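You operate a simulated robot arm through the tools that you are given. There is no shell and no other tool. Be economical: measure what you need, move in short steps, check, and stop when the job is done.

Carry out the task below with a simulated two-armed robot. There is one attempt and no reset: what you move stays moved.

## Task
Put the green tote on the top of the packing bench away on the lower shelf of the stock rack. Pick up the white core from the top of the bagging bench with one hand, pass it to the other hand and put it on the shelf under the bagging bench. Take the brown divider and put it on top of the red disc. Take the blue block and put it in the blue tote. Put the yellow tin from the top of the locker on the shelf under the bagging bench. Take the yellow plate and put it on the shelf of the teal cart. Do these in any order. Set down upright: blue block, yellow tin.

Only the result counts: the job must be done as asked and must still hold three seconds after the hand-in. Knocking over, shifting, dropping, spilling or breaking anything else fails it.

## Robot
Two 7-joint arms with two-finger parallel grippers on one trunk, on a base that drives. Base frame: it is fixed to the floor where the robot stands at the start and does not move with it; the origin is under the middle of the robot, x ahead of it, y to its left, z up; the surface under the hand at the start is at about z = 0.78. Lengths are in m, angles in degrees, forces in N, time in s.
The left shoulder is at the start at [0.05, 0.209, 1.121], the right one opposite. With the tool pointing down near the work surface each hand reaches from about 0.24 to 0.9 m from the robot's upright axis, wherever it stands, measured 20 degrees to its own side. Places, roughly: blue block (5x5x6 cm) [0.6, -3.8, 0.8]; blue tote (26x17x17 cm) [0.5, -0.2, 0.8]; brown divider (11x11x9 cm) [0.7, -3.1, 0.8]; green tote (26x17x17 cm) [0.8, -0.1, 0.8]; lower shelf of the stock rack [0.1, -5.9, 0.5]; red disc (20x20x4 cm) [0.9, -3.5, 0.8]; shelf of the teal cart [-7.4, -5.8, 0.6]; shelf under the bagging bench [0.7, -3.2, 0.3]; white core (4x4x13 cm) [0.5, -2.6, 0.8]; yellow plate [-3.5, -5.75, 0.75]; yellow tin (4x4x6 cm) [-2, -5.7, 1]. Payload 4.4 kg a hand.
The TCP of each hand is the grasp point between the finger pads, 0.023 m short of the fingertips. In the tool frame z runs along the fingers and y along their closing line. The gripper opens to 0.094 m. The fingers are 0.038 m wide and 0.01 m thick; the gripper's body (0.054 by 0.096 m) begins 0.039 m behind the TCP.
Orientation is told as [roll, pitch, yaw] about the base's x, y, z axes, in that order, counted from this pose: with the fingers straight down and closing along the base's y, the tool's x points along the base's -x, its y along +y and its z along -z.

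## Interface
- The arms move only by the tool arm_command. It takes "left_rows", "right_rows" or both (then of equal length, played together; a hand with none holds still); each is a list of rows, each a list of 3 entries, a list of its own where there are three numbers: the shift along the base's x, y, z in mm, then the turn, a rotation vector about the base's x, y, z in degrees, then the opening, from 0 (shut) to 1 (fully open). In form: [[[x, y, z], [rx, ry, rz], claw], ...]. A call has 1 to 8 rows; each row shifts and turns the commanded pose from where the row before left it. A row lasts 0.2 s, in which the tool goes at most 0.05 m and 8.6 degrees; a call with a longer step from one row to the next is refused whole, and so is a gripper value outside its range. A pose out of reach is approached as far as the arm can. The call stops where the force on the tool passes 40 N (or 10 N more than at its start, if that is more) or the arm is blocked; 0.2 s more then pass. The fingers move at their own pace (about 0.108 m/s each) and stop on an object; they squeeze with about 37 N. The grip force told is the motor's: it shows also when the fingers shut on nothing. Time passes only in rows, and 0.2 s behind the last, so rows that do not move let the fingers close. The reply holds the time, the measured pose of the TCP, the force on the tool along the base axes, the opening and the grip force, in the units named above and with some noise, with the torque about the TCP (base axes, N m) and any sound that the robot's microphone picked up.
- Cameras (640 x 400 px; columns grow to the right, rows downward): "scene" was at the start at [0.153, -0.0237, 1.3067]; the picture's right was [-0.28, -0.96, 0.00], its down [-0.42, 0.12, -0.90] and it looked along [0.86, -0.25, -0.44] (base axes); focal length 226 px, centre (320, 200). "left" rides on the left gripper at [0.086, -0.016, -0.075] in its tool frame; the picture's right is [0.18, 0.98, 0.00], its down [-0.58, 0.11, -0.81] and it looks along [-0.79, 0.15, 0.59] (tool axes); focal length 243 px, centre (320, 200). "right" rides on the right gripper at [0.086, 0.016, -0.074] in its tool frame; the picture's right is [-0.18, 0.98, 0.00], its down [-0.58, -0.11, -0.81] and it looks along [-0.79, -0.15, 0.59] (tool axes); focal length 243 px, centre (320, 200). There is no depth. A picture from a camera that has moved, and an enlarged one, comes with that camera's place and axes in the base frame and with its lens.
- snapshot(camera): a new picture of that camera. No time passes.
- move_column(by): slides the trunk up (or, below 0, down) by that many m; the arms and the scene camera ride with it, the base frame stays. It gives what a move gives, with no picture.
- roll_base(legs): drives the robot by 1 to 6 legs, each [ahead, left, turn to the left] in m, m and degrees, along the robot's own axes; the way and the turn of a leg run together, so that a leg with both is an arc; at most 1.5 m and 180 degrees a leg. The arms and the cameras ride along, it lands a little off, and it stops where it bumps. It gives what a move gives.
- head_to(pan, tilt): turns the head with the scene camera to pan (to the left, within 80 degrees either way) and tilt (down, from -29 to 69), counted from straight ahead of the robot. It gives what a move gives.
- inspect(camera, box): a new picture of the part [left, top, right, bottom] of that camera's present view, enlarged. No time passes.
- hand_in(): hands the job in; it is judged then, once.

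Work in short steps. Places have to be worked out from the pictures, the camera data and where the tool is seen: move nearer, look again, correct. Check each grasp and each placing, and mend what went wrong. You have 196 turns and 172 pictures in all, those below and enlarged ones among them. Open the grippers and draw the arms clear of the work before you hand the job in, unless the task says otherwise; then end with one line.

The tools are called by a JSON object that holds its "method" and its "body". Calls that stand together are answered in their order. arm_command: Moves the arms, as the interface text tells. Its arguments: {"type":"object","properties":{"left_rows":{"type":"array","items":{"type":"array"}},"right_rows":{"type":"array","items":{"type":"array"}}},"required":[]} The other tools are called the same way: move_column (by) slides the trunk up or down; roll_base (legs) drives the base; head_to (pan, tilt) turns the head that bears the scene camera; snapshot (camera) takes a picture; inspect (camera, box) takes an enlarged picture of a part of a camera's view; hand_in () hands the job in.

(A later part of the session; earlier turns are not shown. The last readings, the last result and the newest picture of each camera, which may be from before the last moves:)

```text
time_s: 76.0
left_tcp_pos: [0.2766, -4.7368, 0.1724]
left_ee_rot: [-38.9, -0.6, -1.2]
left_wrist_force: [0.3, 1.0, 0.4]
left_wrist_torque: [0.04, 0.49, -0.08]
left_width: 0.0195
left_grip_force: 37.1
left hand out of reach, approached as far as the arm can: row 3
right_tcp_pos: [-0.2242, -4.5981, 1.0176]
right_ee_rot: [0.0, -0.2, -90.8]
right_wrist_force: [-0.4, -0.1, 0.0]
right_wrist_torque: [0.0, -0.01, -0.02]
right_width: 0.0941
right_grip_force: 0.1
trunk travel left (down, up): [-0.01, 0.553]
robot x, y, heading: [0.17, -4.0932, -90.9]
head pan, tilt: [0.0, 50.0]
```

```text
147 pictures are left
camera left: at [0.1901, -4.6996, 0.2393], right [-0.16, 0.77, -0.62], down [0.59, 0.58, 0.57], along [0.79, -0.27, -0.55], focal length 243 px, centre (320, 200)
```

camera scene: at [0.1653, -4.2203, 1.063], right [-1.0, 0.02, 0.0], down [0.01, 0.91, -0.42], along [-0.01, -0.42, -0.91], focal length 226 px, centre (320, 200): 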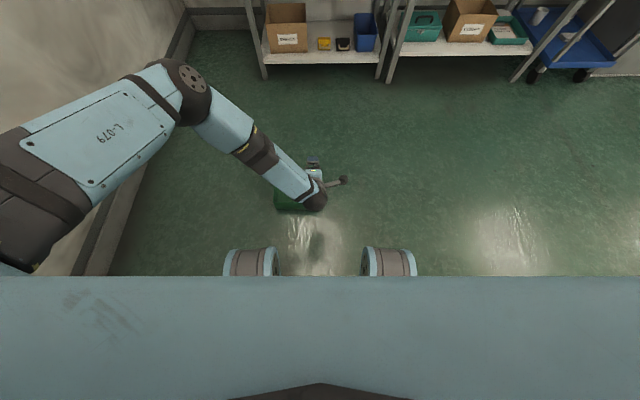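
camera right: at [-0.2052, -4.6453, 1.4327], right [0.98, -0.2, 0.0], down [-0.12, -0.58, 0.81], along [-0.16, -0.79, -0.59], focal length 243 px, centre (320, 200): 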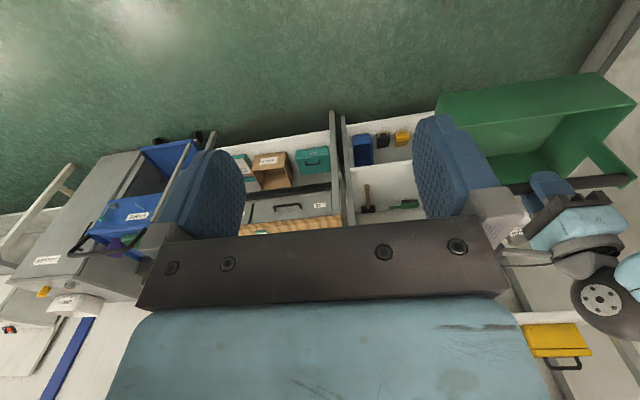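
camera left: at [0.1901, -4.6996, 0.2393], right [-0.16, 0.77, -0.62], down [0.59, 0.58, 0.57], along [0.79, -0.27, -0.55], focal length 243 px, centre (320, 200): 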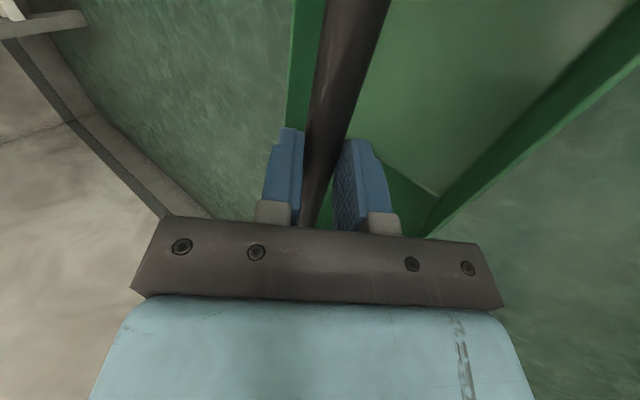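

The grip is near the fingertips since the arm ran out of reach. I'll open, roll 2 cm forward, and seat deeper.

{"method": "arm_command", "body": {"left_rows": [[[0, 0, 0], [0, 0, 0], 1], [[0, 0, 0], [0, 0, 0], 1], [[0, 0, 0], [0, 0, 0], 1]]}}

{"method": "roll_base", "body": {"legs": [[0.03, 0, 0]]}}

{"method": "arm_command", "body": {"left_rows": [[[-4, 14, -2], [0, 0, 0], 1], [[0, 0, -8], [0, 0, 0], 1], [[0, 0, -6], [0, 0, 0], 1]]}}

{"method": "snapshot", "body": {"camera": "left"}}

```text
time_s: 76.8
left_tcp_pos: [0.2769, -4.7367, 0.1722]
left_ee_rot: [-39.0, -0.6, -1.2]
left_wrist_force: [-0.6, 1.0, -0.3]
left_wrist_torque: [-0.01, 0.0, -0.02]
left_width: 0.0939
left_grip_force: 0.0
right_tcp_pos: [-0.2251, -4.5997, 1.0187]
right_ee_rot: [0.0, -0.2, -90.9]
right_wrist_force: [0.7, -0.3, 0.4]
right_wrist_torque: [-0.02, 0.01, -0.02]
right_width: 0.0937
right_grip_force: 0.0
trunk travel left (down, up): [-0.01, 0.553]
robot x, y, heading: [0.171, -4.0933, -90.9]
head pan, tilt: [0.0, 50.0]
```

```text
time_s: 77.7
left_tcp_pos: [0.2761, -4.7663, 0.1713]
left_ee_rot: [-38.8, -0.6, -1.3]
left_wrist_force: [0.5, 0.1, -0.2]
left_wrist_torque: [-0.03, -0.02, 0.0]
left_width: 0.094
left_grip_force: 0.0
right_tcp_pos: [-0.2255, -4.6305, 1.0183]
right_ee_rot: [0.0, -0.2, -90.9]
right_wrist_force: [0.3, -0.1, -0.1]
right_wrist_torque: [0.04, -0.02, -0.01]
right_width: 0.094
right_grip_force: 0.1
trunk travel left (down, up): [-0.01, 0.553]
robot x, y, heading: [0.171, -4.1225, -90.8]
head pan, tilt: [0.0, 50.0]
```

```text
time_s: 78.7
left_tcp_pos: [0.3039, -4.8172, 0.2045]
left_ee_rot: [-44.0, -2.2, 0.0]
left_wrist_force: [-0.1, 0.4, 0.8]
left_wrist_torque: [-0.01, 0.0, -0.02]
left_width: 0.0937
left_grip_force: 0.0
right_tcp_pos: [-0.2292, -4.6275, 1.0164]
right_ee_rot: [0.2, -0.1, -91.1]
right_wrist_force: [-0.1, -0.3, -0.7]
right_wrist_torque: [-0.04, -0.05, 0.0]
right_width: 0.0939
right_grip_force: 0.1
trunk travel left (down, up): [-0.01, 0.553]
robot x, y, heading: [0.1689, -4.1248, -91.0]
head pan, tilt: [0.0, 50.0]
stopped in row 3 (left hand): the arm was blocked; the commanded pose is now the measured one
```

```text
146 pictures are left
camera left: at [0.2141, -4.7774, 0.2658], right [-0.16, 0.71, -0.69], down [0.56, 0.64, 0.53], along [0.81, -0.3, -0.5], focal length 243 px, centre (320, 200)
```

left: 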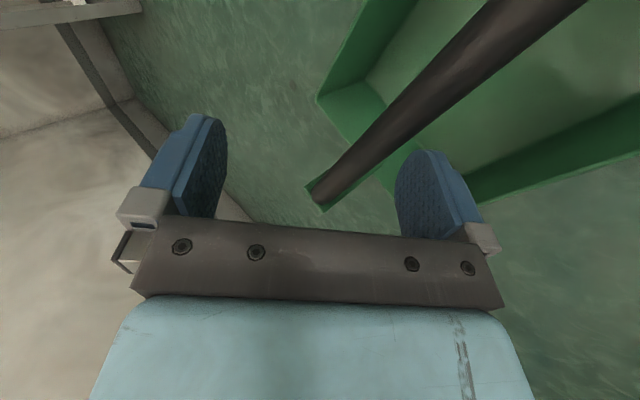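

The arm jumped to another configuration and was blocked, possibly nudging the tote. I'll lift the hand clear along its axis and look from the head.

{"method": "arm_command", "body": {"left_rows": [[[0, 20, 28], [0, 0, 0], 1], [[0, 20, 28], [0, 0, 0], 1], [[0, 20, 28], [0, 0, 0], 1], [[0, 0, 40], [0, 0, 0], 1]]}}

{"method": "snapshot", "body": {"camera": "scene"}}

{"method": "snapshot", "body": {"camera": "left"}}

```text
time_s: 79.7
left_tcp_pos: [0.2983, -4.7474, 0.3198]
left_ee_rot: [-43.2, -1.8, -0.1]
left_wrist_force: [0.3, -0.3, 0.6]
left_wrist_torque: [0.01, -0.01, 0.01]
left_width: 0.0943
left_grip_force: 0.0
right_tcp_pos: [-0.225, -4.6292, 1.0182]
right_ee_rot: [0.0, -0.1, -90.9]
right_wrist_force: [-0.1, -0.3, 0.1]
right_wrist_torque: [-0.01, -0.03, 0.0]
right_width: 0.094
right_grip_force: 0.1
trunk travel left (down, up): [-0.01, 0.553]
robot x, y, heading: [0.1739, -4.1267, -91.0]
head pan, tilt: [0.0, 50.0]
```

```text
145 pictures are left
camera scene: at [0.1649, -4.2666, 1.081], right [-1.0, 0.02, 0.0], down [0.01, 0.77, -0.64], along [-0.01, -0.64, -0.77], focal length 226 px, centre (320, 200)
```

scene: 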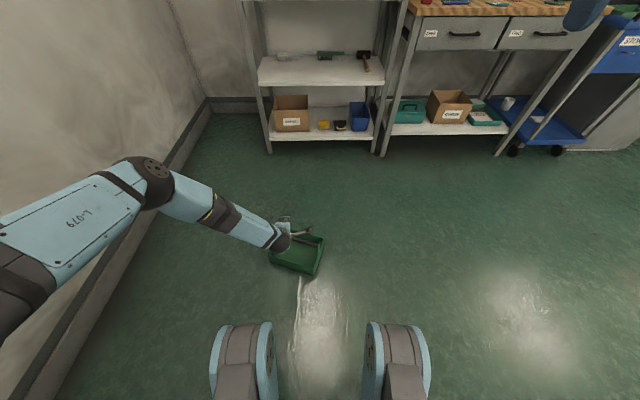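

```text
144 pictures are left
camera left: at [0.2098, -4.707, 0.3831], right [-0.16, 0.72, -0.68], down [0.57, 0.63, 0.53], along [0.81, -0.3, -0.51], focal length 243 px, centre (320, 200)
```

left: 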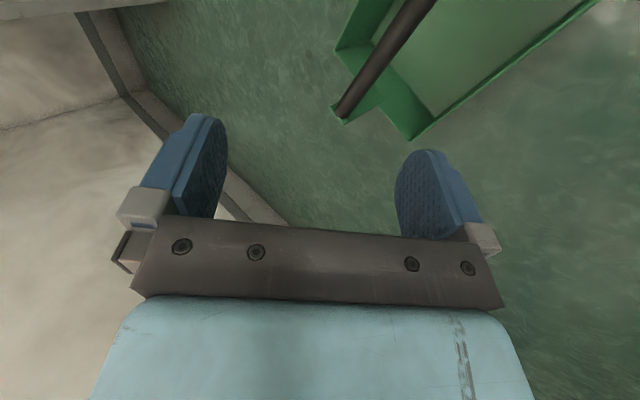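

The tote moved and turned some 20° but stands upright. I'll take a closer look to measure it.

{"method": "arm_command", "body": {"left_rows": [[[0, 40, 30], [0, 0, 0], 1], [[0, 40, 30], [0, 0, 0], 1], [[40, 20, 0], [0, 0, 0], 1]]}}

{"method": "roll_base", "body": {"legs": [[0, -0.14, 0]]}}

{"method": "inspect", "body": {"camera": "scene", "box": [160, 180, 400, 330]}}

```text
time_s: 80.5
left_tcp_pos: [0.3158, -4.6582, 0.3919]
left_ee_rot: [-42.0, -2.6, 0.6]
left_wrist_force: [-0.1, -1.6, 0.2]
left_wrist_torque: [-0.01, 0.01, 0.04]
left_width: 0.0942
left_grip_force: 0.1
left hand out of reach, approached as far as the arm can: row 3
right_tcp_pos: [-0.2257, -4.6297, 1.0181]
right_ee_rot: [0.0, -0.1, -90.9]
right_wrist_force: [0.0, -0.2, 0.9]
right_wrist_torque: [0.0, -0.02, -0.04]
right_width: 0.0941
right_grip_force: 0.0
trunk travel left (down, up): [-0.01, 0.553]
robot x, y, heading: [0.1678, -4.124, -90.6]
head pan, tilt: [0.0, 50.0]
```

```text
time_s: 82.4
left_tcp_pos: [0.1758, -4.657, 0.3927]
left_ee_rot: [-42.1, -2.6, 0.6]
left_wrist_force: [-0.7, 0.2, 0.2]
left_wrist_torque: [0.04, -0.01, 0.0]
left_width: 0.0939
left_grip_force: 0.1
right_tcp_pos: [-0.3653, -4.6274, 1.0185]
right_ee_rot: [0.0, -0.1, -90.9]
right_wrist_force: [-0.2, -0.5, -0.1]
right_wrist_torque: [0.0, 0.04, 0.02]
right_width: 0.094
right_grip_force: 0.1
trunk travel left (down, up): [-0.01, 0.553]
robot x, y, heading: [0.0301, -4.1223, -90.9]
head pan, tilt: [0.0, 50.0]
```

```text
2.67 times, centred on (280, 255) of scene
camera zoom: at [0.0244, -4.2646, 1.0811], right [-1.0, 0.02, 0.0], down [0.01, 0.77, -0.64], along [-0.01, -0.64, -0.77], focal length 601 px, centre (427, 53)
```

zoom: 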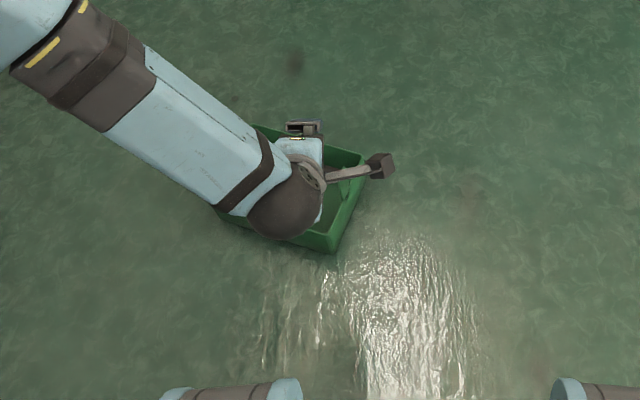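

The tote is at about [0.275, -4.785], yawed -15°. I'll match the hand yaw to it, ease the lean to ~36°, and move over it.

{"method": "arm_command", "body": {"left_rows": [[[0, 0, 0], [6, 2, 0], 1], [[0, 0, 0], [0, 0, -8], 1], [[0, 0, 0], [0, 0, -8], 1], [[40, -10, -20], [0, 0, 0], 1], [[40, -10, -25], [0, 0, 0], 1], [[44, -17, -30], [0, 0, 0], 1]]}}

{"method": "snapshot", "body": {"camera": "left"}}

{"method": "inspect", "body": {"camera": "scene", "box": [160, 180, 400, 330]}}

```text
refused: row 6 steps farther than a row can; nothing moved
```

```text
142 pictures are left
camera left: at [0.0861, -4.6193, 0.4551], right [-0.16, 0.73, -0.67], down [0.55, 0.63, 0.55], along [0.82, -0.28, -0.5], focal length 243 px, centre (320, 200)
```

left: 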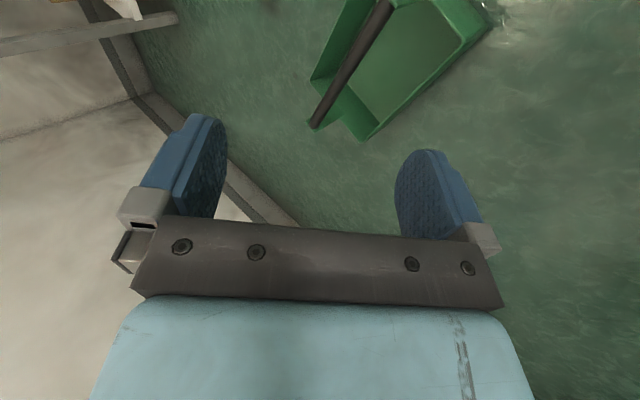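

```text
2.67 times, centred on (280, 255) of scene
camera zoom: at [0.0244, -4.2646, 1.0811], right [-1.0, 0.02, 0.0], down [0.01, 0.77, -0.64], along [-0.01, -0.64, -0.77], focal length 601 px, centre (427, 53)
```

zoom: 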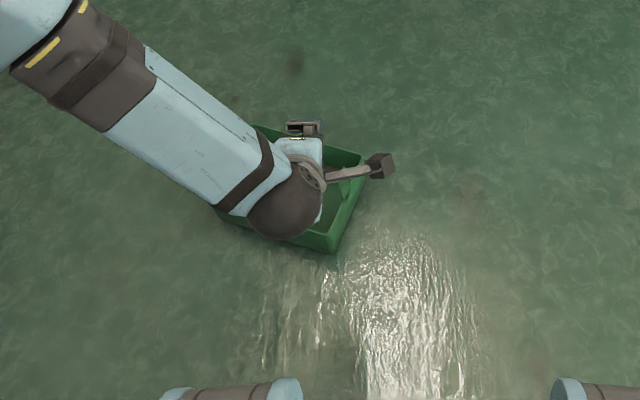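

A row was too long; same motion with smaller steps.

{"method": "arm_command", "body": {"left_rows": [[[0, 0, 0], [6, 2, 0], 1], [[0, 0, 0], [0, 0, -8], 1], [[0, 0, 0], [0, 0, -8], 1], [[31, -9, -26], [0, 0, 0], 1], [[31, -9, -26], [0, 0, 0], 1], [[31, -9, -26], [0, 0, 0], 1], [[31, -10, -27], [0, 0, 0], 1]]}}

{"method": "snapshot", "body": {"camera": "left"}}

```text
time_s: 84.0
left_tcp_pos: [0.1745, -4.6531, 0.393]
left_ee_rot: [-35.5, -1.0, -7.4]
left_wrist_force: [-0.4, -0.2, -0.8]
left_wrist_torque: [-0.01, 0.0, -0.02]
left_width: 0.0941
left_grip_force: 0.0
left hand out of reach, approached as far as the arm can: row 2, 3, 4, 5, 6, 7
right_tcp_pos: [-0.3652, -4.6272, 1.0195]
right_ee_rot: [0.0, -0.2, -91.0]
right_wrist_force: [-0.4, -0.9, -0.2]
right_wrist_torque: [-0.03, 0.0, -0.01]
right_width: 0.0937
right_grip_force: 0.1
trunk travel left (down, up): [-0.01, 0.553]
robot x, y, heading: [0.0259, -4.1243, -90.9]
head pan, tilt: [0.0, 50.0]
```

```text
140 pictures are left
camera left: at [0.0921, -4.612, 0.463], right [-0.07, 0.81, -0.58], down [0.64, 0.48, 0.6], along [0.77, -0.32, -0.55], focal length 243 px, centre (320, 200)
```

left: 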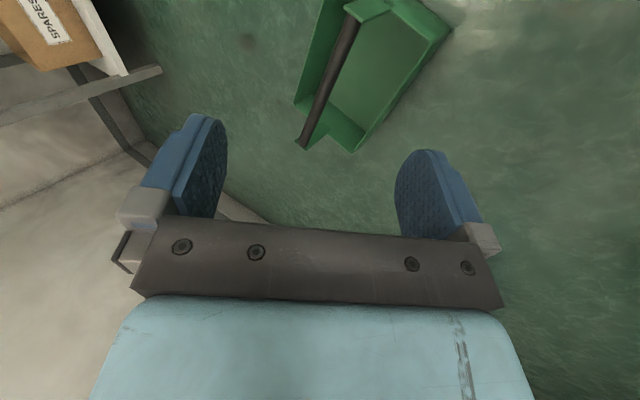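

The leaned arm is near a joint limit with this yaw. New plan: go back to a vertical hand, pick the tote, drive to open floor, set it down square, then take the lean grasp that was reachable (39° at ahead 0.64/left 0.10), after which only trunk and base need to move. First undo the lean.

{"method": "arm_command", "body": {"left_rows": [[[0, 0, 0], [8, -1, 0], 1], [[0, 0, 0], [8, -1, 0], 1], [[0, 0, 0], [8, -1, 0], 1], [[0, 0, 0], [8, -1, 0], 1], [[0, 0, 0], [3.5, 0, 0], 1]]}}

{"method": "arm_command", "body": {"left_rows": [[[20, -26, 0], [0, 0, -7], 1], [[20, -26, 0], [0, 0, 0], 1], [[20, -26, 0], [0, 0, 0], 1], [[20, -26, 0], [0, 0, 0], 1], [[20, -26, 0], [0, 0, 0], 1]]}}

{"method": "snapshot", "body": {"camera": "left"}}

{"method": "inspect", "body": {"camera": "scene", "box": [160, 180, 400, 330]}}

```text
time_s: 85.2
left_tcp_pos: [0.1741, -4.652, 0.3942]
left_ee_rot: [0.2, -0.3, -7.9]
left_wrist_force: [0.3, 0.9, -0.6]
left_wrist_torque: [0.0, 0.01, 0.02]
left_width: 0.0937
left_grip_force: 0.0
right_tcp_pos: [-0.3653, -4.6265, 1.019]
right_ee_rot: [-0.1, -0.1, -90.8]
right_wrist_force: [-0.3, 0.1, 0.0]
right_wrist_torque: [0.01, 0.01, 0.0]
right_width: 0.0939
right_grip_force: 0.1
trunk travel left (down, up): [-0.01, 0.553]
robot x, y, heading: [0.0287, -4.1243, -91.0]
head pan, tilt: [0.0, 50.0]
```

```text
time_s: 86.4
left_tcp_pos: [0.2743, -4.783, 0.3931]
left_ee_rot: [0.2, -0.2, -14.9]
left_wrist_force: [0.0, 0.0, -0.3]
left_wrist_torque: [-0.01, 0.0, -0.03]
left_width: 0.094
left_grip_force: 0.0
right_tcp_pos: [-0.3651, -4.6275, 1.0179]
right_ee_rot: [0.1, -0.1, -90.8]
right_wrist_force: [0.1, 0.0, 0.5]
right_wrist_torque: [0.05, 0.02, 0.03]
right_width: 0.0941
right_grip_force: 0.0
trunk travel left (down, up): [-0.01, 0.553]
robot x, y, heading: [0.0306, -4.124, -91.1]
head pan, tilt: [0.0, 50.0]
```

```text
139 pictures are left
camera left: at [0.1871, -4.7762, 0.4682], right [0.08, 1.0, 0.0], down [0.59, -0.05, 0.81], along [0.81, -0.06, -0.59], focal length 243 px, centre (320, 200)
```

left: 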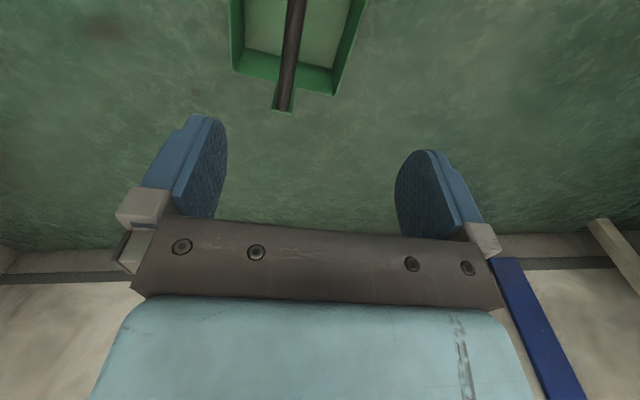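

```text
2.67 times, centred on (280, 255) of scene
camera zoom: at [0.0246, -4.2647, 1.0811], right [-1.0, 0.02, 0.0], down [0.01, 0.77, -0.64], along [-0.01, -0.64, -0.77], focal length 601 px, centre (427, 53)
```

zoom: 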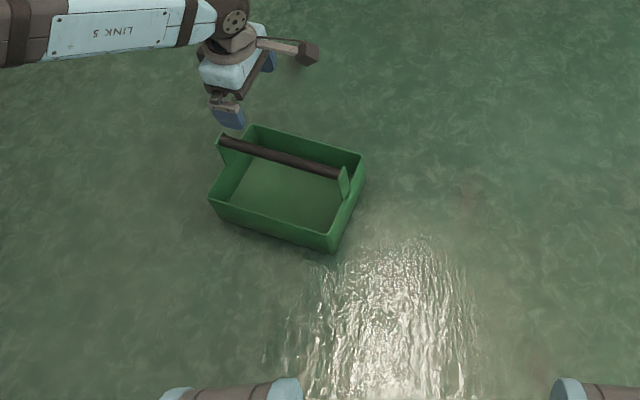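

The bar's ends are at [0.379,-4.837] and [0.156,-4.764]; centre [0.268,-4.80], yaw -18°. Descend onto it and grip.

{"method": "arm_command", "body": {"left_rows": [[[-6, -17, -20], [0, 0, -3], 1], [[0, 0, -45], [0, 0, 0], 1], [[0, 0, -45], [0, 0, 0], 1], [[0, 0, -45], [0, 0, 0], 1], [[0, 0, -45], [0, 0, 0], 1], [[0, 0, -34], [0, 0, 0], 1]]}}

{"method": "snapshot", "body": {"camera": "left"}}

```text
time_s: 87.8
left_tcp_pos: [0.2763, -4.7594, 0.1996]
left_ee_rot: [0.0, -0.1, -17.9]
left_wrist_force: [0.8, 0.2, -0.8]
left_wrist_torque: [-0.01, 0.0, 0.01]
left_width: 0.0941
left_grip_force: 0.0
left hand out of reach, approached as far as the arm can: row 5, 6
right_tcp_pos: [-0.3666, -4.627, 1.0183]
right_ee_rot: [0.1, 0.0, -90.9]
right_wrist_force: [-0.5, 0.5, -0.3]
right_wrist_torque: [0.0, 0.04, -0.04]
right_width: 0.094
right_grip_force: 0.1
trunk travel left (down, up): [-0.01, 0.553]
robot x, y, heading: [0.0285, -4.1225, -90.8]
head pan, tilt: [0.0, 50.0]
```

```text
137 pictures are left
camera left: at [0.1904, -4.7478, 0.2731], right [0.13, 0.99, 0.0], down [0.58, -0.08, 0.81], along [0.8, -0.1, -0.59], focal length 243 px, centre (320, 200)
```

left: 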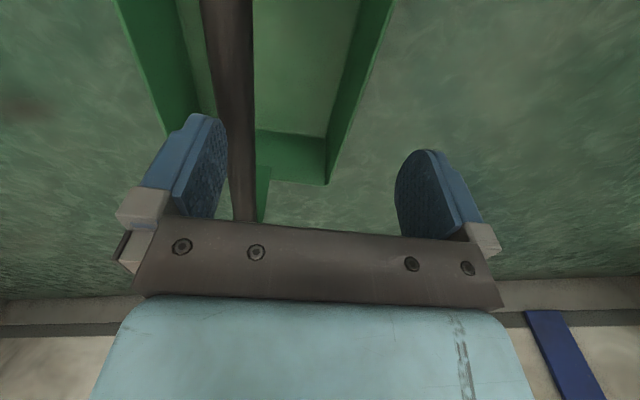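

Reach limit again; roll forward 6 cm (fingertips are above the bar) and then lower.

{"method": "roll_base", "body": {"legs": [[0.07, 0, 0]]}}

{"method": "arm_command", "body": {"left_rows": [[[-4, 28, 0], [0, 0, 0], 1], [[0, 0, -15], [0, 0, 0], 1], [[0, 0, -15], [0, 0, 0], 1], [[0, 0, -10], [0, 0, 0], 1]]}}

{"method": "snapshot", "body": {"camera": "left"}}

```text
time_s: 88.8
left_tcp_pos: [0.2782, -4.8286, 0.1989]
left_ee_rot: [0.0, -0.3, -17.9]
left_wrist_force: [0.9, -0.7, 0.0]
left_wrist_torque: [0.02, 0.02, 0.03]
left_width: 0.0941
left_grip_force: 0.1
right_tcp_pos: [-0.3665, -4.696, 1.0179]
right_ee_rot: [0.0, 0.1, -90.8]
right_wrist_force: [-1.0, 0.0, -0.4]
right_wrist_torque: [-0.02, 0.01, 0.02]
right_width: 0.0941
right_grip_force: 0.0
trunk travel left (down, up): [-0.01, 0.553]
robot x, y, heading: [0.0296, -4.1874, -90.8]
head pan, tilt: [0.0, 50.0]
```

```text
time_s: 89.8
left_tcp_pos: [0.2757, -4.7901, 0.1589]
left_ee_rot: [0.0, -0.1, -17.8]
left_wrist_force: [-0.4, -0.2, -0.8]
left_wrist_torque: [-0.04, 0.06, -0.02]
left_width: 0.0939
left_grip_force: 0.0
left hand out of reach, approached as far as the arm can: row 4
right_tcp_pos: [-0.3664, -4.6962, 1.0177]
right_ee_rot: [-0.1, -0.1, -90.8]
right_wrist_force: [0.3, 0.4, 0.2]
right_wrist_torque: [0.03, 0.02, 0.02]
right_width: 0.0941
right_grip_force: 0.2
trunk travel left (down, up): [-0.01, 0.553]
robot x, y, heading: [0.0283, -4.1903, -91.0]
head pan, tilt: [0.0, 50.0]
```

```text
136 pictures are left
camera left: at [0.1875, -4.7802, 0.2333], right [0.13, 0.99, 0.0], down [0.58, -0.08, 0.81], along [0.8, -0.1, -0.59], focal length 243 px, centre (320, 200)
```

left: 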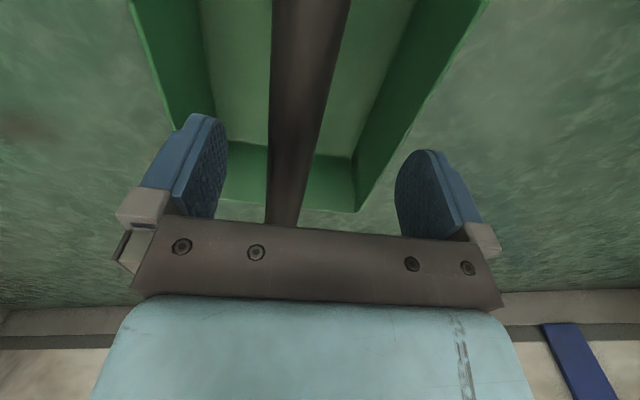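

Well placed. Grip, lift, square it up to the robot, then drive forward a bit to gain room behind.

{"method": "arm_command", "body": {"left_rows": [[[0, 0, 0], [0, 0, 0], 0], [[0, 0, 0], [0, 0, 0], 0], [[0, 0, 0], [0, 0, 0], 0], [[0, 0, 0], [0, 0, 0], 0], [[-10, 10, 30], [0, 0, 0], 0], [[-40, 15, 25], [0, 0, 6], 0], [[-40, 15, 25], [0, 0, 6], 0], [[-40, 15, 20], [0, 0, 5], 0]]}}

{"method": "roll_base", "body": {"legs": [[0.16, 0, 0]]}}

{"method": "inspect", "body": {"camera": "scene", "box": [160, 180, 400, 330]}}

```text
time_s: 91.6
left_tcp_pos: [0.146, -4.737, 0.2599]
left_ee_rot: [0.1, -0.3, -0.8]
left_wrist_force: [1.0, 0.5, -4.7]
left_wrist_torque: [-0.02, -0.01, 0.02]
left_width: 0.0194
left_grip_force: 36.6
right_tcp_pos: [-0.3676, -4.6971, 1.0187]
right_ee_rot: [0.0, 0.0, -90.9]
right_wrist_force: [0.5, 0.6, 0.2]
right_wrist_torque: [0.0, -0.01, 0.01]
right_width: 0.0939
right_grip_force: 0.1
trunk travel left (down, up): [-0.01, 0.553]
robot x, y, heading: [0.0265, -4.1909, -90.9]
head pan, tilt: [0.0, 50.0]
```

```text
time_s: 93.0
left_tcp_pos: [0.1417, -4.8984, 0.2603]
left_ee_rot: [0.2, -0.1, -1.1]
left_wrist_force: [0.4, -0.1, -5.4]
left_wrist_torque: [0.01, 0.02, 0.0]
left_width: 0.0195
left_grip_force: 37.0
right_tcp_pos: [-0.3709, -4.8566, 1.0191]
right_ee_rot: [0.1, 0.0, -91.1]
right_wrist_force: [-0.6, -0.6, 0.5]
right_wrist_torque: [0.03, -0.02, 0.0]
right_width: 0.0943
right_grip_force: 0.1
trunk travel left (down, up): [-0.01, 0.553]
robot x, y, heading: [0.0252, -4.3511, -90.9]
head pan, tilt: [0.0, 50.0]
```

```text
2.67 times, centred on (280, 255) of scene
camera zoom: at [0.0207, -4.4951, 1.081], right [-1.0, 0.02, 0.0], down [0.01, 0.77, -0.64], along [-0.01, -0.64, -0.77], focal length 601 px, centre (427, 53)
```

zoom: 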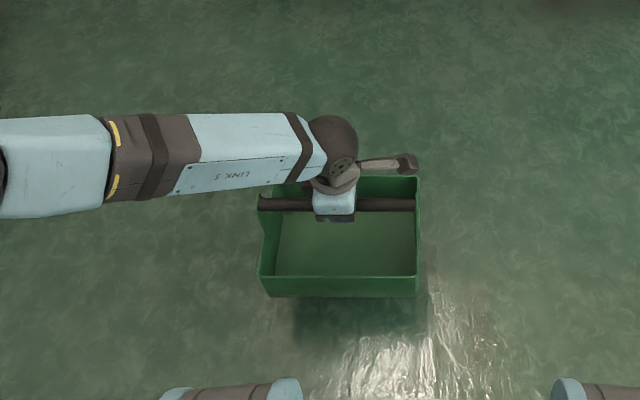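

Held squarely. Lower to the floor, a little closer in, then release and rise.

{"method": "arm_command", "body": {"left_rows": [[[0, 20, -30], [0, 0, 0], 0], [[0, 5, -30], [0, 0, 0], 0], [[0, 0, -30], [0, 0, 0], 0], [[0, 0, -8], [0, 0, 0], 0], [[0, 0, -5], [0, 0, 0], 0]]}}

```text
time_s: 94.2
left_tcp_pos: [0.141, -4.8747, 0.1593]
left_ee_rot: [0.0, -0.2, -0.9]
left_wrist_force: [4.6, 8.3, 22.9]
left_wrist_torque: [0.09, -0.08, -0.1]
left_width: 0.0197
left_grip_force: 37.2
right_tcp_pos: [-0.3687, -4.8552, 1.02]
right_ee_rot: [0.1, -0.2, -90.9]
right_wrist_force: [-0.9, 0.2, -0.1]
right_wrist_torque: [0.03, 0.01, 0.0]
right_width: 0.094
right_grip_force: 0.2
trunk travel left (down, up): [-0.01, 0.553]
robot x, y, heading: [0.0219, -4.3499, -91.2]
head pan, tilt: [0.0, 50.0]
```

On the floor. Release, rise, back off 13 cm to stand with the bar at ahead 0.655, left 0.10.

{"method": "arm_command", "body": {"left_rows": [[[0, 0, 2], [0, 0, 0], 1], [[0, 0, 0], [0, 0, 0], 1], [[0, 0, 0], [0, 0, 0], 1], [[0, 0, 40], [0, 0, 0], 1], [[0, 0, 45], [0, 0, 0], 1], [[0, 0, 45], [0, 0, 0], 1], [[0, 0, 38], [0, 0, 0], 1]]}}

{"method": "roll_base", "body": {"legs": [[-0.13, 0.02, 0]]}}

{"method": "arm_command", "body": {"left_rows": [[[0, -20, 0], [-6.5, 0, 0], 1], [[0, -20, 0], [-6.5, 0, 0], 1], [[0, -10, 0], [-6.5, 0, 0], 1], [[0, 0, 0], [-6.5, 0, 0], 1], [[0, 0, 0], [-6.5, 0, 0], 1], [[0, 0, 0], [-6.5, 0, 0], 1]]}}

{"method": "snapshot", "body": {"camera": "left"}}

```text
time_s: 95.8
left_tcp_pos: [0.1426, -4.8732, 0.3274]
left_ee_rot: [0.1, -0.3, -0.9]
left_wrist_force: [0.3, -0.1, 0.9]
left_wrist_torque: [-0.03, 0.0, 0.0]
left_width: 0.0943
left_grip_force: 0.2
right_tcp_pos: [-0.3705, -4.8552, 1.0176]
right_ee_rot: [0.0, -0.1, -90.9]
right_wrist_force: [0.3, 0.4, -0.5]
right_wrist_torque: [-0.01, -0.01, -0.03]
right_width: 0.0942
right_grip_force: 0.1
trunk travel left (down, up): [-0.01, 0.553]
robot x, y, heading: [0.0256, -4.353, -90.9]
head pan, tilt: [0.0, 50.0]
```

```text
time_s: 97.1
left_tcp_pos: [0.1622, -4.7418, 0.3263]
left_ee_rot: [0.1, -0.3, -1.0]
left_wrist_force: [-0.2, -0.5, 0.2]
left_wrist_torque: [0.02, -0.04, -0.02]
left_width: 0.0939
left_grip_force: 0.1
right_tcp_pos: [-0.3485, -4.7256, 1.018]
right_ee_rot: [-0.1, -0.2, -91.0]
right_wrist_force: [-0.2, -0.6, 0.2]
right_wrist_torque: [-0.01, -0.05, 0.02]
right_width: 0.0937
right_grip_force: 0.1
trunk travel left (down, up): [-0.01, 0.553]
robot x, y, heading: [0.0446, -4.2186, -90.9]
head pan, tilt: [0.0, 50.0]
```

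```text
time_s: 98.5
left_tcp_pos: [0.1624, -4.7926, 0.3281]
left_ee_rot: [-38.9, -0.7, -0.6]
left_wrist_force: [0.4, -0.7, -0.2]
left_wrist_torque: [-0.02, 0.0, 0.0]
left_width: 0.0941
left_grip_force: 0.1
right_tcp_pos: [-0.3493, -4.7273, 1.0163]
right_ee_rot: [0.1, 0.0, -91.0]
right_wrist_force: [-0.1, 0.7, -0.4]
right_wrist_torque: [0.02, 0.01, 0.01]
right_width: 0.0941
right_grip_force: 0.1
trunk travel left (down, up): [-0.01, 0.553]
robot x, y, heading: [0.0488, -4.2256, -91.1]
head pan, tilt: [0.0, 50.0]
```

```text
134 pictures are left
camera left: at [0.0756, -4.7571, 0.3948], right [-0.17, 0.77, -0.62], down [0.58, 0.58, 0.57], along [0.8, -0.27, -0.54], focal length 243 px, centre (320, 200)
```

left: 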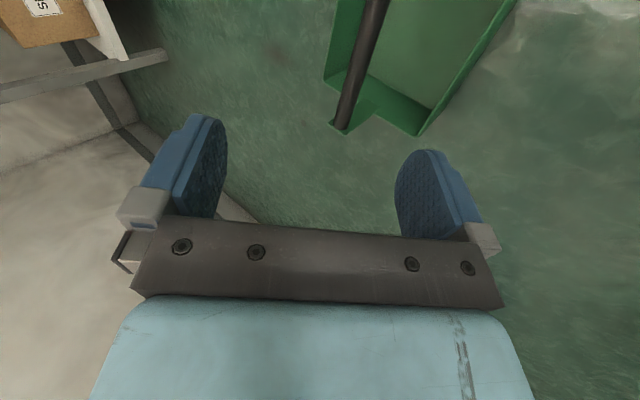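

Lean achieved cleanly. Go to 10 cm short, then advance to the bar, accepting a near-tip grip.

{"method": "arm_command", "body": {"left_rows": [[[-7, -6, -30], [0, 0, 0], 1], [[-7, -6, -30], [0, 0, 0], 1], [[-6, -7, -31], [0, 0, 0], 1], [[0, -21, -26], [0, 0, 0], 1], [[0, -21, -26], [0, 0, 0], 1], [[0, -6, -7], [0, 0, 0], 1]]}}

{"method": "snapshot", "body": {"camera": "left"}}

```text
time_s: 99.9
left_tcp_pos: [0.1436, -4.8589, 0.1762]
left_ee_rot: [-38.7, -0.8, -0.7]
left_wrist_force: [-0.3, 0.4, 0.7]
left_wrist_torque: [0.0, -0.01, 0.0]
left_width: 0.0941
left_grip_force: 0.1
right_tcp_pos: [-0.3494, -4.7258, 1.0184]
right_ee_rot: [0.0, -0.1, -91.0]
right_wrist_force: [-0.4, -0.3, -0.3]
right_wrist_torque: [0.0, -0.01, 0.03]
right_width: 0.0941
right_grip_force: 0.0
trunk travel left (down, up): [-0.01, 0.553]
robot x, y, heading: [0.0515, -4.2237, -91.0]
head pan, tilt: [0.0, 50.0]
```

```text
133 pictures are left
camera left: at [0.056, -4.8236, 0.2439], right [-0.17, 0.77, -0.62], down [0.58, 0.58, 0.57], along [0.8, -0.26, -0.54], focal length 243 px, centre (320, 200)
```

left: 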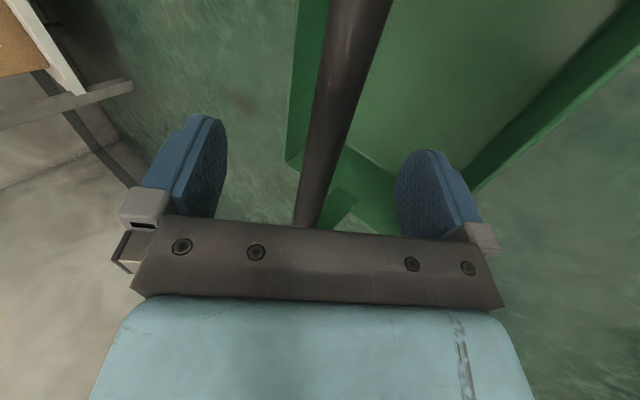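

Slightly more depth needed; advance in small steps.

{"method": "arm_command", "body": {"left_rows": [[[0, -4, -5], [0, 0, 0], 1], [[0, -4, -5], [0, 0, 0], 1], [[0, -3, -4], [0, 0, 0], 1]]}}

```text
time_s: 100.9
left_tcp_pos: [0.1715, -4.914, 0.2044]
left_ee_rot: [-42.4, -2.2, 0.5]
left_wrist_force: [-0.2, -0.2, -0.2]
left_wrist_torque: [-0.04, -0.02, 0.0]
left_width: 0.0939
left_grip_force: 0.2
left hand out of reach, approached as far as the arm can: row 2, 3
right_tcp_pos: [-0.3516, -4.7242, 1.0162]
right_ee_rot: [0.1, -0.1, -91.0]
right_wrist_force: [0.2, 0.4, -1.1]
right_wrist_torque: [-0.01, -0.07, -0.04]
right_width: 0.0942
right_grip_force: 0.1
trunk travel left (down, up): [-0.01, 0.553]
robot x, y, heading: [0.0494, -4.2194, -90.8]
head pan, tilt: [0.0, 50.0]
stopped in row 3 (left hand): the arm was blocked; the commanded pose is now the measured one
```

The arm jumped again near its limit. Back up and look; next I'll use a milder lean (~28°), with a push to finish.

{"method": "arm_command", "body": {"left_rows": [[[0, 20, 28], [0, 0, 0], 1], [[0, 20, 28], [0, 0, 0], 1], [[0, 20, 28], [0, 0, 0], 1], [[0, 20, 40], [0, 0, 0], 1]]}}

{"method": "arm_command", "body": {"left_rows": [[[0, 0, 0], [8, 2, 0], 1], [[0, 0, 0], [6, 0, -1], 1], [[40, 20, 0], [0, 0, 0], 1], [[30, 20, 0], [0, 0, 0], 1]]}}

{"method": "inspect", "body": {"camera": "scene", "box": [160, 180, 400, 330]}}

```text
time_s: 101.9
left_tcp_pos: [0.1664, -4.8229, 0.3216]
left_ee_rot: [-41.6, -1.9, 0.4]
left_wrist_force: [-0.5, 0.5, 0.2]
left_wrist_torque: [-0.04, -0.01, 0.01]
left_width: 0.094
left_grip_force: 0.1
right_tcp_pos: [-0.3489, -4.7257, 1.018]
right_ee_rot: [0.0, -0.2, -91.0]
right_wrist_force: [-0.3, -0.6, -0.4]
right_wrist_torque: [0.01, -0.01, -0.01]
right_width: 0.0939
right_grip_force: 0.1
trunk travel left (down, up): [-0.01, 0.553]
robot x, y, heading: [0.0475, -4.2205, -91.0]
head pan, tilt: [0.0, 50.0]
```

```text
time_s: 102.9
left_tcp_pos: [0.2367, -4.782, 0.3204]
left_ee_rot: [-27.5, 0.2, -1.0]
left_wrist_force: [-0.5, 0.0, 0.6]
left_wrist_torque: [-0.02, 0.05, 0.03]
left_width: 0.094
left_grip_force: 0.1
right_tcp_pos: [-0.349, -4.7269, 1.0193]
right_ee_rot: [0.0, 0.0, -90.9]
right_wrist_force: [0.0, 0.5, 0.8]
right_wrist_torque: [0.0, 0.0, 0.02]
right_width: 0.0941
right_grip_force: 0.1
trunk travel left (down, up): [-0.01, 0.553]
robot x, y, heading: [0.0432, -4.2231, -91.2]
head pan, tilt: [0.0, 50.0]
```

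```text
2.67 times, centred on (280, 255) of scene
camera zoom: at [0.043, -4.3641, 1.0812], right [-1.0, 0.02, 0.0], down [0.01, 0.77, -0.64], along [-0.01, -0.64, -0.77], focal length 601 px, centre (427, 53)
```

zoom: 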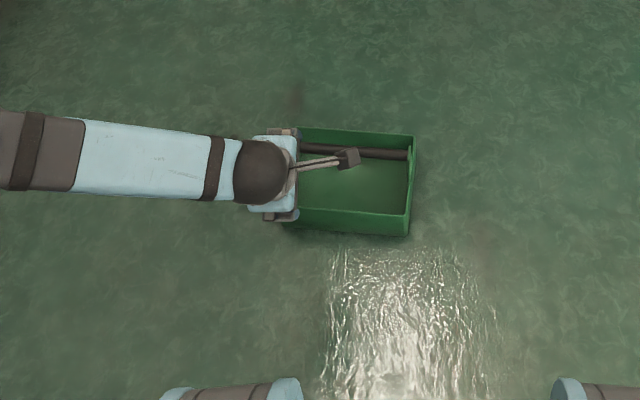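

Tote still upright, bar centre ≈[0.183,-4.911], yaw ≈ -7°. Roll forward 10 cm, yaw the hand a bit, and approach with the 27° lean.

{"method": "roll_base", "body": {"legs": [[0.1, 0, 0]]}}

{"method": "arm_command", "body": {"left_rows": [[[-25, 8, -20], [0, 0, -6], 1], [[-23, 8, -30], [0, 0, 0], 1], [[0, 0, -22], [0, 0, 0], 1]]}}

{"method": "snapshot", "body": {"camera": "left"}}

```text
time_s: 104.0
left_tcp_pos: [0.2342, -4.8831, 0.321]
left_ee_rot: [-27.6, 0.1, -0.8]
left_wrist_force: [-0.7, -0.5, 0.2]
left_wrist_torque: [-0.01, 0.04, 0.06]
left_width: 0.0942
left_grip_force: 0.0
right_tcp_pos: [-0.3503, -4.8257, 1.0191]
right_ee_rot: [0.1, 0.0, -91.0]
right_wrist_force: [-0.9, -0.2, 0.5]
right_wrist_torque: [0.01, 0.02, -0.02]
right_width: 0.0942
right_grip_force: 0.1
trunk travel left (down, up): [-0.01, 0.553]
robot x, y, heading: [0.0482, -4.3227, -91.0]
head pan, tilt: [0.0, 50.0]
```

```text
time_s: 104.8
left_tcp_pos: [0.1854, -4.8663, 0.2484]
left_ee_rot: [-27.6, 0.1, -6.7]
left_wrist_force: [-1.3, 0.5, -0.7]
left_wrist_torque: [0.02, -0.02, 0.01]
left_width: 0.0941
left_grip_force: 0.0
right_tcp_pos: [-0.3503, -4.8252, 1.0186]
right_ee_rot: [0.0, -0.1, -91.0]
right_wrist_force: [0.9, 0.5, -0.5]
right_wrist_torque: [0.0, 0.0, 0.01]
right_width: 0.094
right_grip_force: 0.1
trunk travel left (down, up): [-0.01, 0.553]
robot x, y, heading: [0.0478, -4.3202, -90.9]
head pan, tilt: [0.0, 50.0]
```

```text
131 pictures are left
camera left: at [0.1031, -4.8359, 0.323], right [-0.08, 0.89, -0.46], down [0.63, 0.4, 0.66], along [0.77, -0.23, -0.59], focal length 243 px, centre (320, 200)
```

left: 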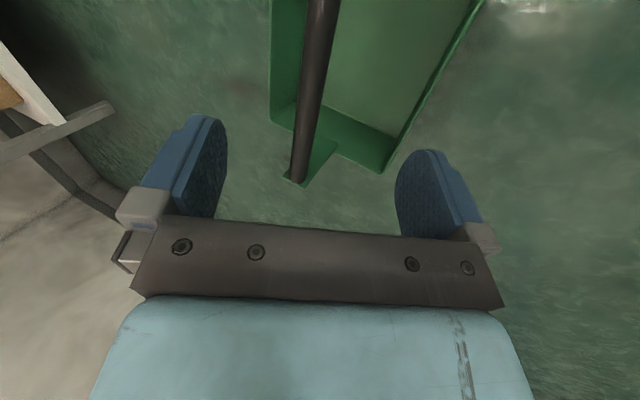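

Aligned. Advance 6 cm first, checking for reach limits.

{"method": "arm_command", "body": {"left_rows": [[[-1, -9, -18], [0, 0, 0], 1], [[-1, -9, -18], [0, 0, 0], 1], [[-1, -9, -18], [0, 0, 0], 1], [[-1, -6, -12], [0, 0, 0], 1]]}}

```text
time_s: 105.8
left_tcp_pos: [0.183, -4.9025, 0.1836]
left_ee_rot: [-27.5, 0.2, -6.8]
left_wrist_force: [0.2, -0.3, 0.4]
left_wrist_torque: [0.0, 0.04, 0.0]
left_width: 0.0941
left_grip_force: 0.0
right_tcp_pos: [-0.3507, -4.8264, 1.0178]
right_ee_rot: [0.1, -0.1, -91.0]
right_wrist_force: [0.1, -0.1, 0.4]
right_wrist_torque: [0.03, 0.0, -0.05]
right_width: 0.0939
right_grip_force: 0.0
trunk travel left (down, up): [-0.01, 0.553]
robot x, y, heading: [0.0477, -4.3209, -91.1]
head pan, tilt: [0.0, 50.0]
```

No limit yet. Use the last 1 cm of trunk travel, then a few mm more with the arm.

{"method": "move_column", "body": {"by": -0.01}}

{"method": "arm_command", "body": {"left_rows": [[[0, -2, -4], [0, 0, 0], 1], [[0, -2, -4], [0, 0, 0], 1]]}}

{"method": "snapshot", "body": {"camera": "left"}}

```text
time_s: 106.4
left_tcp_pos: [0.1818, -4.9007, 0.1726]
left_ee_rot: [-27.6, 0.1, -6.7]
left_wrist_force: [0.2, -0.8, 0.5]
left_wrist_torque: [0.0, -0.01, -0.03]
left_width: 0.0941
left_grip_force: 0.0
right_tcp_pos: [-0.3494, -4.826, 1.0095]
right_ee_rot: [0.0, -0.1, -91.0]
right_wrist_force: [0.6, 0.1, 0.2]
right_wrist_torque: [0.03, -0.02, 0.01]
right_width: 0.0939
right_grip_force: 0.1
trunk travel left (down, up): [0.0, 0.563]
robot x, y, heading: [0.0445, -4.3198, -91.1]
head pan, tilt: [0.0, 50.0]
```

```text
time_s: 107.0
left_tcp_pos: [0.183, -4.9038, 0.1641]
left_ee_rot: [-27.5, 0.1, -6.7]
left_wrist_force: [-0.8, 0.0, 0.5]
left_wrist_torque: [-0.02, -0.02, 0.02]
left_width: 0.0939
left_grip_force: 0.1
right_tcp_pos: [-0.3508, -4.8257, 1.0074]
right_ee_rot: [0.0, 0.0, -90.9]
right_wrist_force: [0.3, 0.2, -0.4]
right_wrist_torque: [0.0, 0.01, 0.01]
right_width: 0.0941
right_grip_force: 0.1
trunk travel left (down, up): [0.0, 0.563]
robot x, y, heading: [0.0466, -4.3227, -91.0]
head pan, tilt: [0.0, 50.0]
```

```text
130 pictures are left
camera left: at [0.099, -4.874, 0.2386], right [-0.08, 0.89, -0.45], down [0.63, 0.4, 0.66], along [0.77, -0.23, -0.59], focal length 243 px, centre (320, 200)
```

left: 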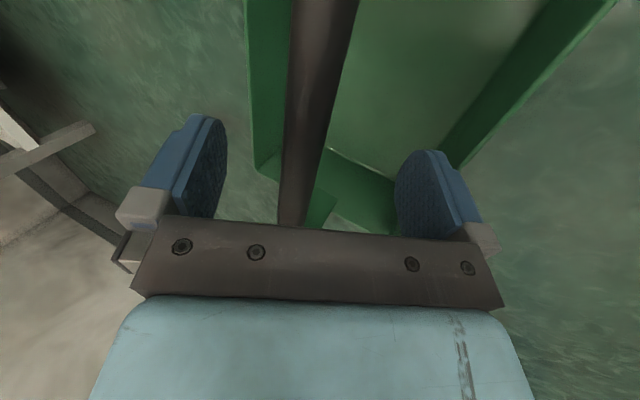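

Good depth now. Close the fingers.

{"method": "arm_command", "body": {"left_rows": [[[0, 0, 0], [0, 0, 0], 0], [[0, 0, 0], [0, 0, 0], 0], [[0, 0, 0], [0, 0, 0], 0], [[0, 0, 0], [0, 0, 0], 0]]}}

{"method": "move_column", "body": {"by": 0.2}}

{"method": "snapshot", "body": {"camera": "scene"}}

{"method": "snapshot", "body": {"camera": "left"}}

```text
time_s: 108.0
left_tcp_pos: [0.1817, -4.905, 0.1675]
left_ee_rot: [-27.8, 0.0, -6.7]
left_wrist_force: [-1.4, -9.3, 13.9]
left_wrist_torque: [-0.11, 0.72, 0.35]
left_width: 0.0192
left_grip_force: 37.0
right_tcp_pos: [-0.3504, -4.8246, 1.0101]
right_ee_rot: [0.2, -0.2, -91.0]
right_wrist_force: [0.1, 0.6, 0.7]
right_wrist_torque: [-0.02, -0.02, 0.02]
right_width: 0.0941
right_grip_force: 0.1
trunk travel left (down, up): [0.0, 0.563]
robot x, y, heading: [0.0443, -4.3255, -91.1]
head pan, tilt: [0.0, 50.0]
```

```text
time_s: 110.2
left_tcp_pos: [0.1823, -4.9048, 0.3642]
left_ee_rot: [-27.6, 0.0, -6.8]
left_wrist_force: [-0.6, 0.6, -4.8]
left_wrist_torque: [0.03, -0.02, 0.02]
left_width: 0.0192
left_grip_force: 37.1
right_tcp_pos: [-0.349, -4.8257, 1.208]
right_ee_rot: [0.0, 0.0, -90.9]
right_wrist_force: [-0.8, -0.5, -0.4]
right_wrist_torque: [0.03, 0.01, -0.02]
right_width: 0.0941
right_grip_force: 0.2
trunk travel left (down, up): [-0.2, 0.363]
robot x, y, heading: [0.0483, -4.3211, -90.9]
head pan, tilt: [0.0, 50.0]
```

```text
129 pictures are left
camera scene: at [0.0411, -4.4642, 1.2709], right [-1.0, 0.02, 0.0], down [0.01, 0.77, -0.64], along [-0.01, -0.64, -0.77], focal length 226 px, centre (320, 200)
```

scene: 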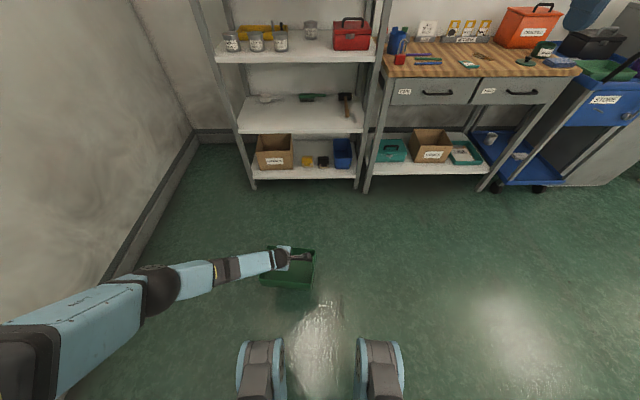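

```text
128 pictures are left
camera left: at [0.0991, -4.8741, 0.4382], right [-0.08, 0.89, -0.45], down [0.63, 0.4, 0.66], along [0.77, -0.23, -0.59], focal length 243 px, centre (320, 200)
```

left: 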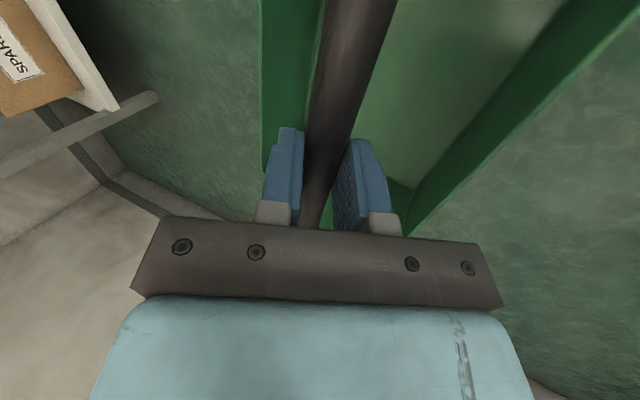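

The tote hangs level in the leaning grip. Raise the trunk 0.34 so its bottom is at ≈0.54, square the yaw, add ~5° of lean, and drive 0.62 m towards the rack.

{"method": "move_column", "body": {"by": 0.345}}

{"method": "arm_command", "body": {"left_rows": [[[0, 0, 0], [0, 0, 6], 0], [[0, 0, 0], [-5.5, 0, 0], 0]]}}

{"method": "roll_base", "body": {"legs": [[0.58, 0, 0]]}}

{"method": "head_to", "body": {"pan": 0, "tilt": 60}}

{"method": "snapshot", "body": {"camera": "scene"}}

{"method": "snapshot", "body": {"camera": "left"}}

```text
time_s: 113.6
left_tcp_pos: [0.1814, -4.9047, 0.7086]
left_ee_rot: [-27.6, 0.1, -6.8]
left_wrist_force: [0.5, -0.8, -5.1]
left_wrist_torque: [0.04, 0.05, 0.01]
left_width: 0.0193
left_grip_force: 37.1
right_tcp_pos: [-0.3501, -4.8258, 1.553]
right_ee_rot: [0.0, 0.1, -91.0]
right_wrist_force: [-0.2, -0.3, -0.4]
right_wrist_torque: [0.0, -0.01, -0.01]
right_width: 0.094
right_grip_force: 0.0
trunk travel left (down, up): [-0.545, 0.018]
robot x, y, heading: [0.0443, -4.3198, -91.1]
head pan, tilt: [0.0, 50.0]
```

```text
time_s: 114.2
left_tcp_pos: [0.183, -4.9036, 0.7065]
left_ee_rot: [-32.9, -0.2, -0.5]
left_wrist_force: [3.1, 3.1, -7.2]
left_wrist_torque: [0.13, -0.03, -0.06]
left_width: 0.0193
left_grip_force: 37.6
right_tcp_pos: [-0.3536, -4.8285, 1.5501]
right_ee_rot: [0.2, 0.2, -91.0]
right_wrist_force: [-0.7, -0.1, -1.8]
right_wrist_torque: [0.01, -0.06, 0.0]
right_width: 0.0941
right_grip_force: 0.1
trunk travel left (down, up): [-0.545, 0.018]
robot x, y, heading: [0.0462, -4.3218, -90.8]
head pan, tilt: [0.0, 50.0]
```

```text
time_s: 117.5
left_tcp_pos: [0.1721, -5.4836, 0.7094]
left_ee_rot: [-33.2, 0.1, -0.9]
left_wrist_force: [-1.2, -0.3, -4.9]
left_wrist_torque: [0.06, 0.01, -0.03]
left_width: 0.0197
left_grip_force: 37.2
right_tcp_pos: [-0.3613, -5.4031, 1.5534]
right_ee_rot: [0.0, -0.1, -91.1]
right_wrist_force: [-0.4, -0.2, -0.1]
right_wrist_torque: [0.01, 0.01, 0.01]
right_width: 0.094
right_grip_force: 0.1
trunk travel left (down, up): [-0.545, 0.018]
robot x, y, heading: [0.0366, -4.9019, -91.0]
head pan, tilt: [0.0, 50.0]
```

```text
time_s: 118.2
left_tcp_pos: [0.1724, -5.4846, 0.7093]
left_ee_rot: [-33.0, 0.0, -0.8]
left_wrist_force: [0.7, -0.2, -4.8]
left_wrist_torque: [0.1, 0.02, 0.0]
left_width: 0.0194
left_grip_force: 36.4
right_tcp_pos: [-0.3607, -5.4058, 1.5524]
right_ee_rot: [0.0, 0.0, -91.2]
right_wrist_force: [0.2, -0.3, -0.7]
right_wrist_torque: [-0.01, -0.02, -0.02]
right_width: 0.0941
right_grip_force: 0.1
trunk travel left (down, up): [-0.545, 0.018]
robot x, y, heading: [0.0355, -4.9009, -91.2]
head pan, tilt: [0.0, 60.0]
```

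```text
127 pictures are left
camera scene: at [0.0309, -5.0345, 1.6034], right [-1.0, 0.02, 0.0], down [0.02, 0.87, -0.5], along [-0.01, -0.5, -0.87], focal length 226 px, centre (320, 200)
```

scene: 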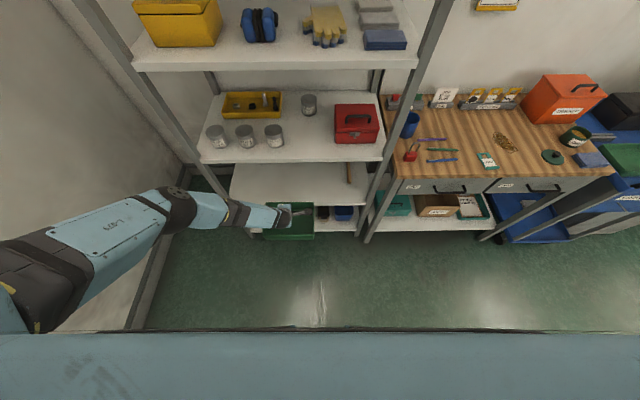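

```text
126 pictures are left
camera left: at [0.0857, -5.4563, 0.7807], right [-0.17, 0.83, -0.54], down [0.59, 0.52, 0.62], along [0.79, -0.21, -0.58], focal length 243 px, centre (320, 200)
```

left: 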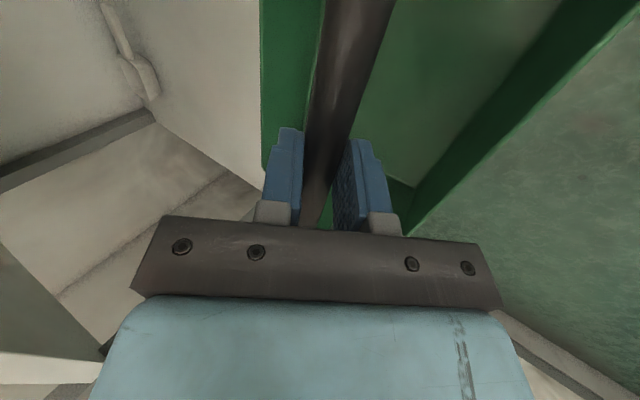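

The tote is ~15 cm short of the goal. Let me zoom to judge the shelf edge, the knuckle height, and the tote bottom.

{"method": "inspect", "body": {"camera": "scene", "box": [180, 130, 400, 270]}}

```text
2.86 times, centred on (290, 200) of scene
camera zoom: at [0.0309, -5.0345, 1.6034], right [-1.0, 0.02, 0.0], down [0.02, 0.87, -0.5], along [-0.01, -0.5, -0.87], focal length 644 px, centre (406, 200)
```

zoom: 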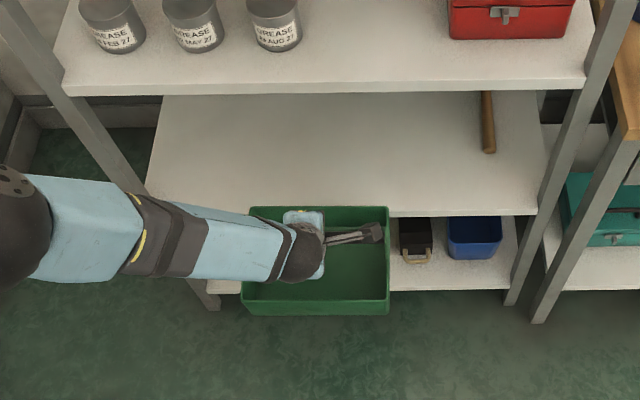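

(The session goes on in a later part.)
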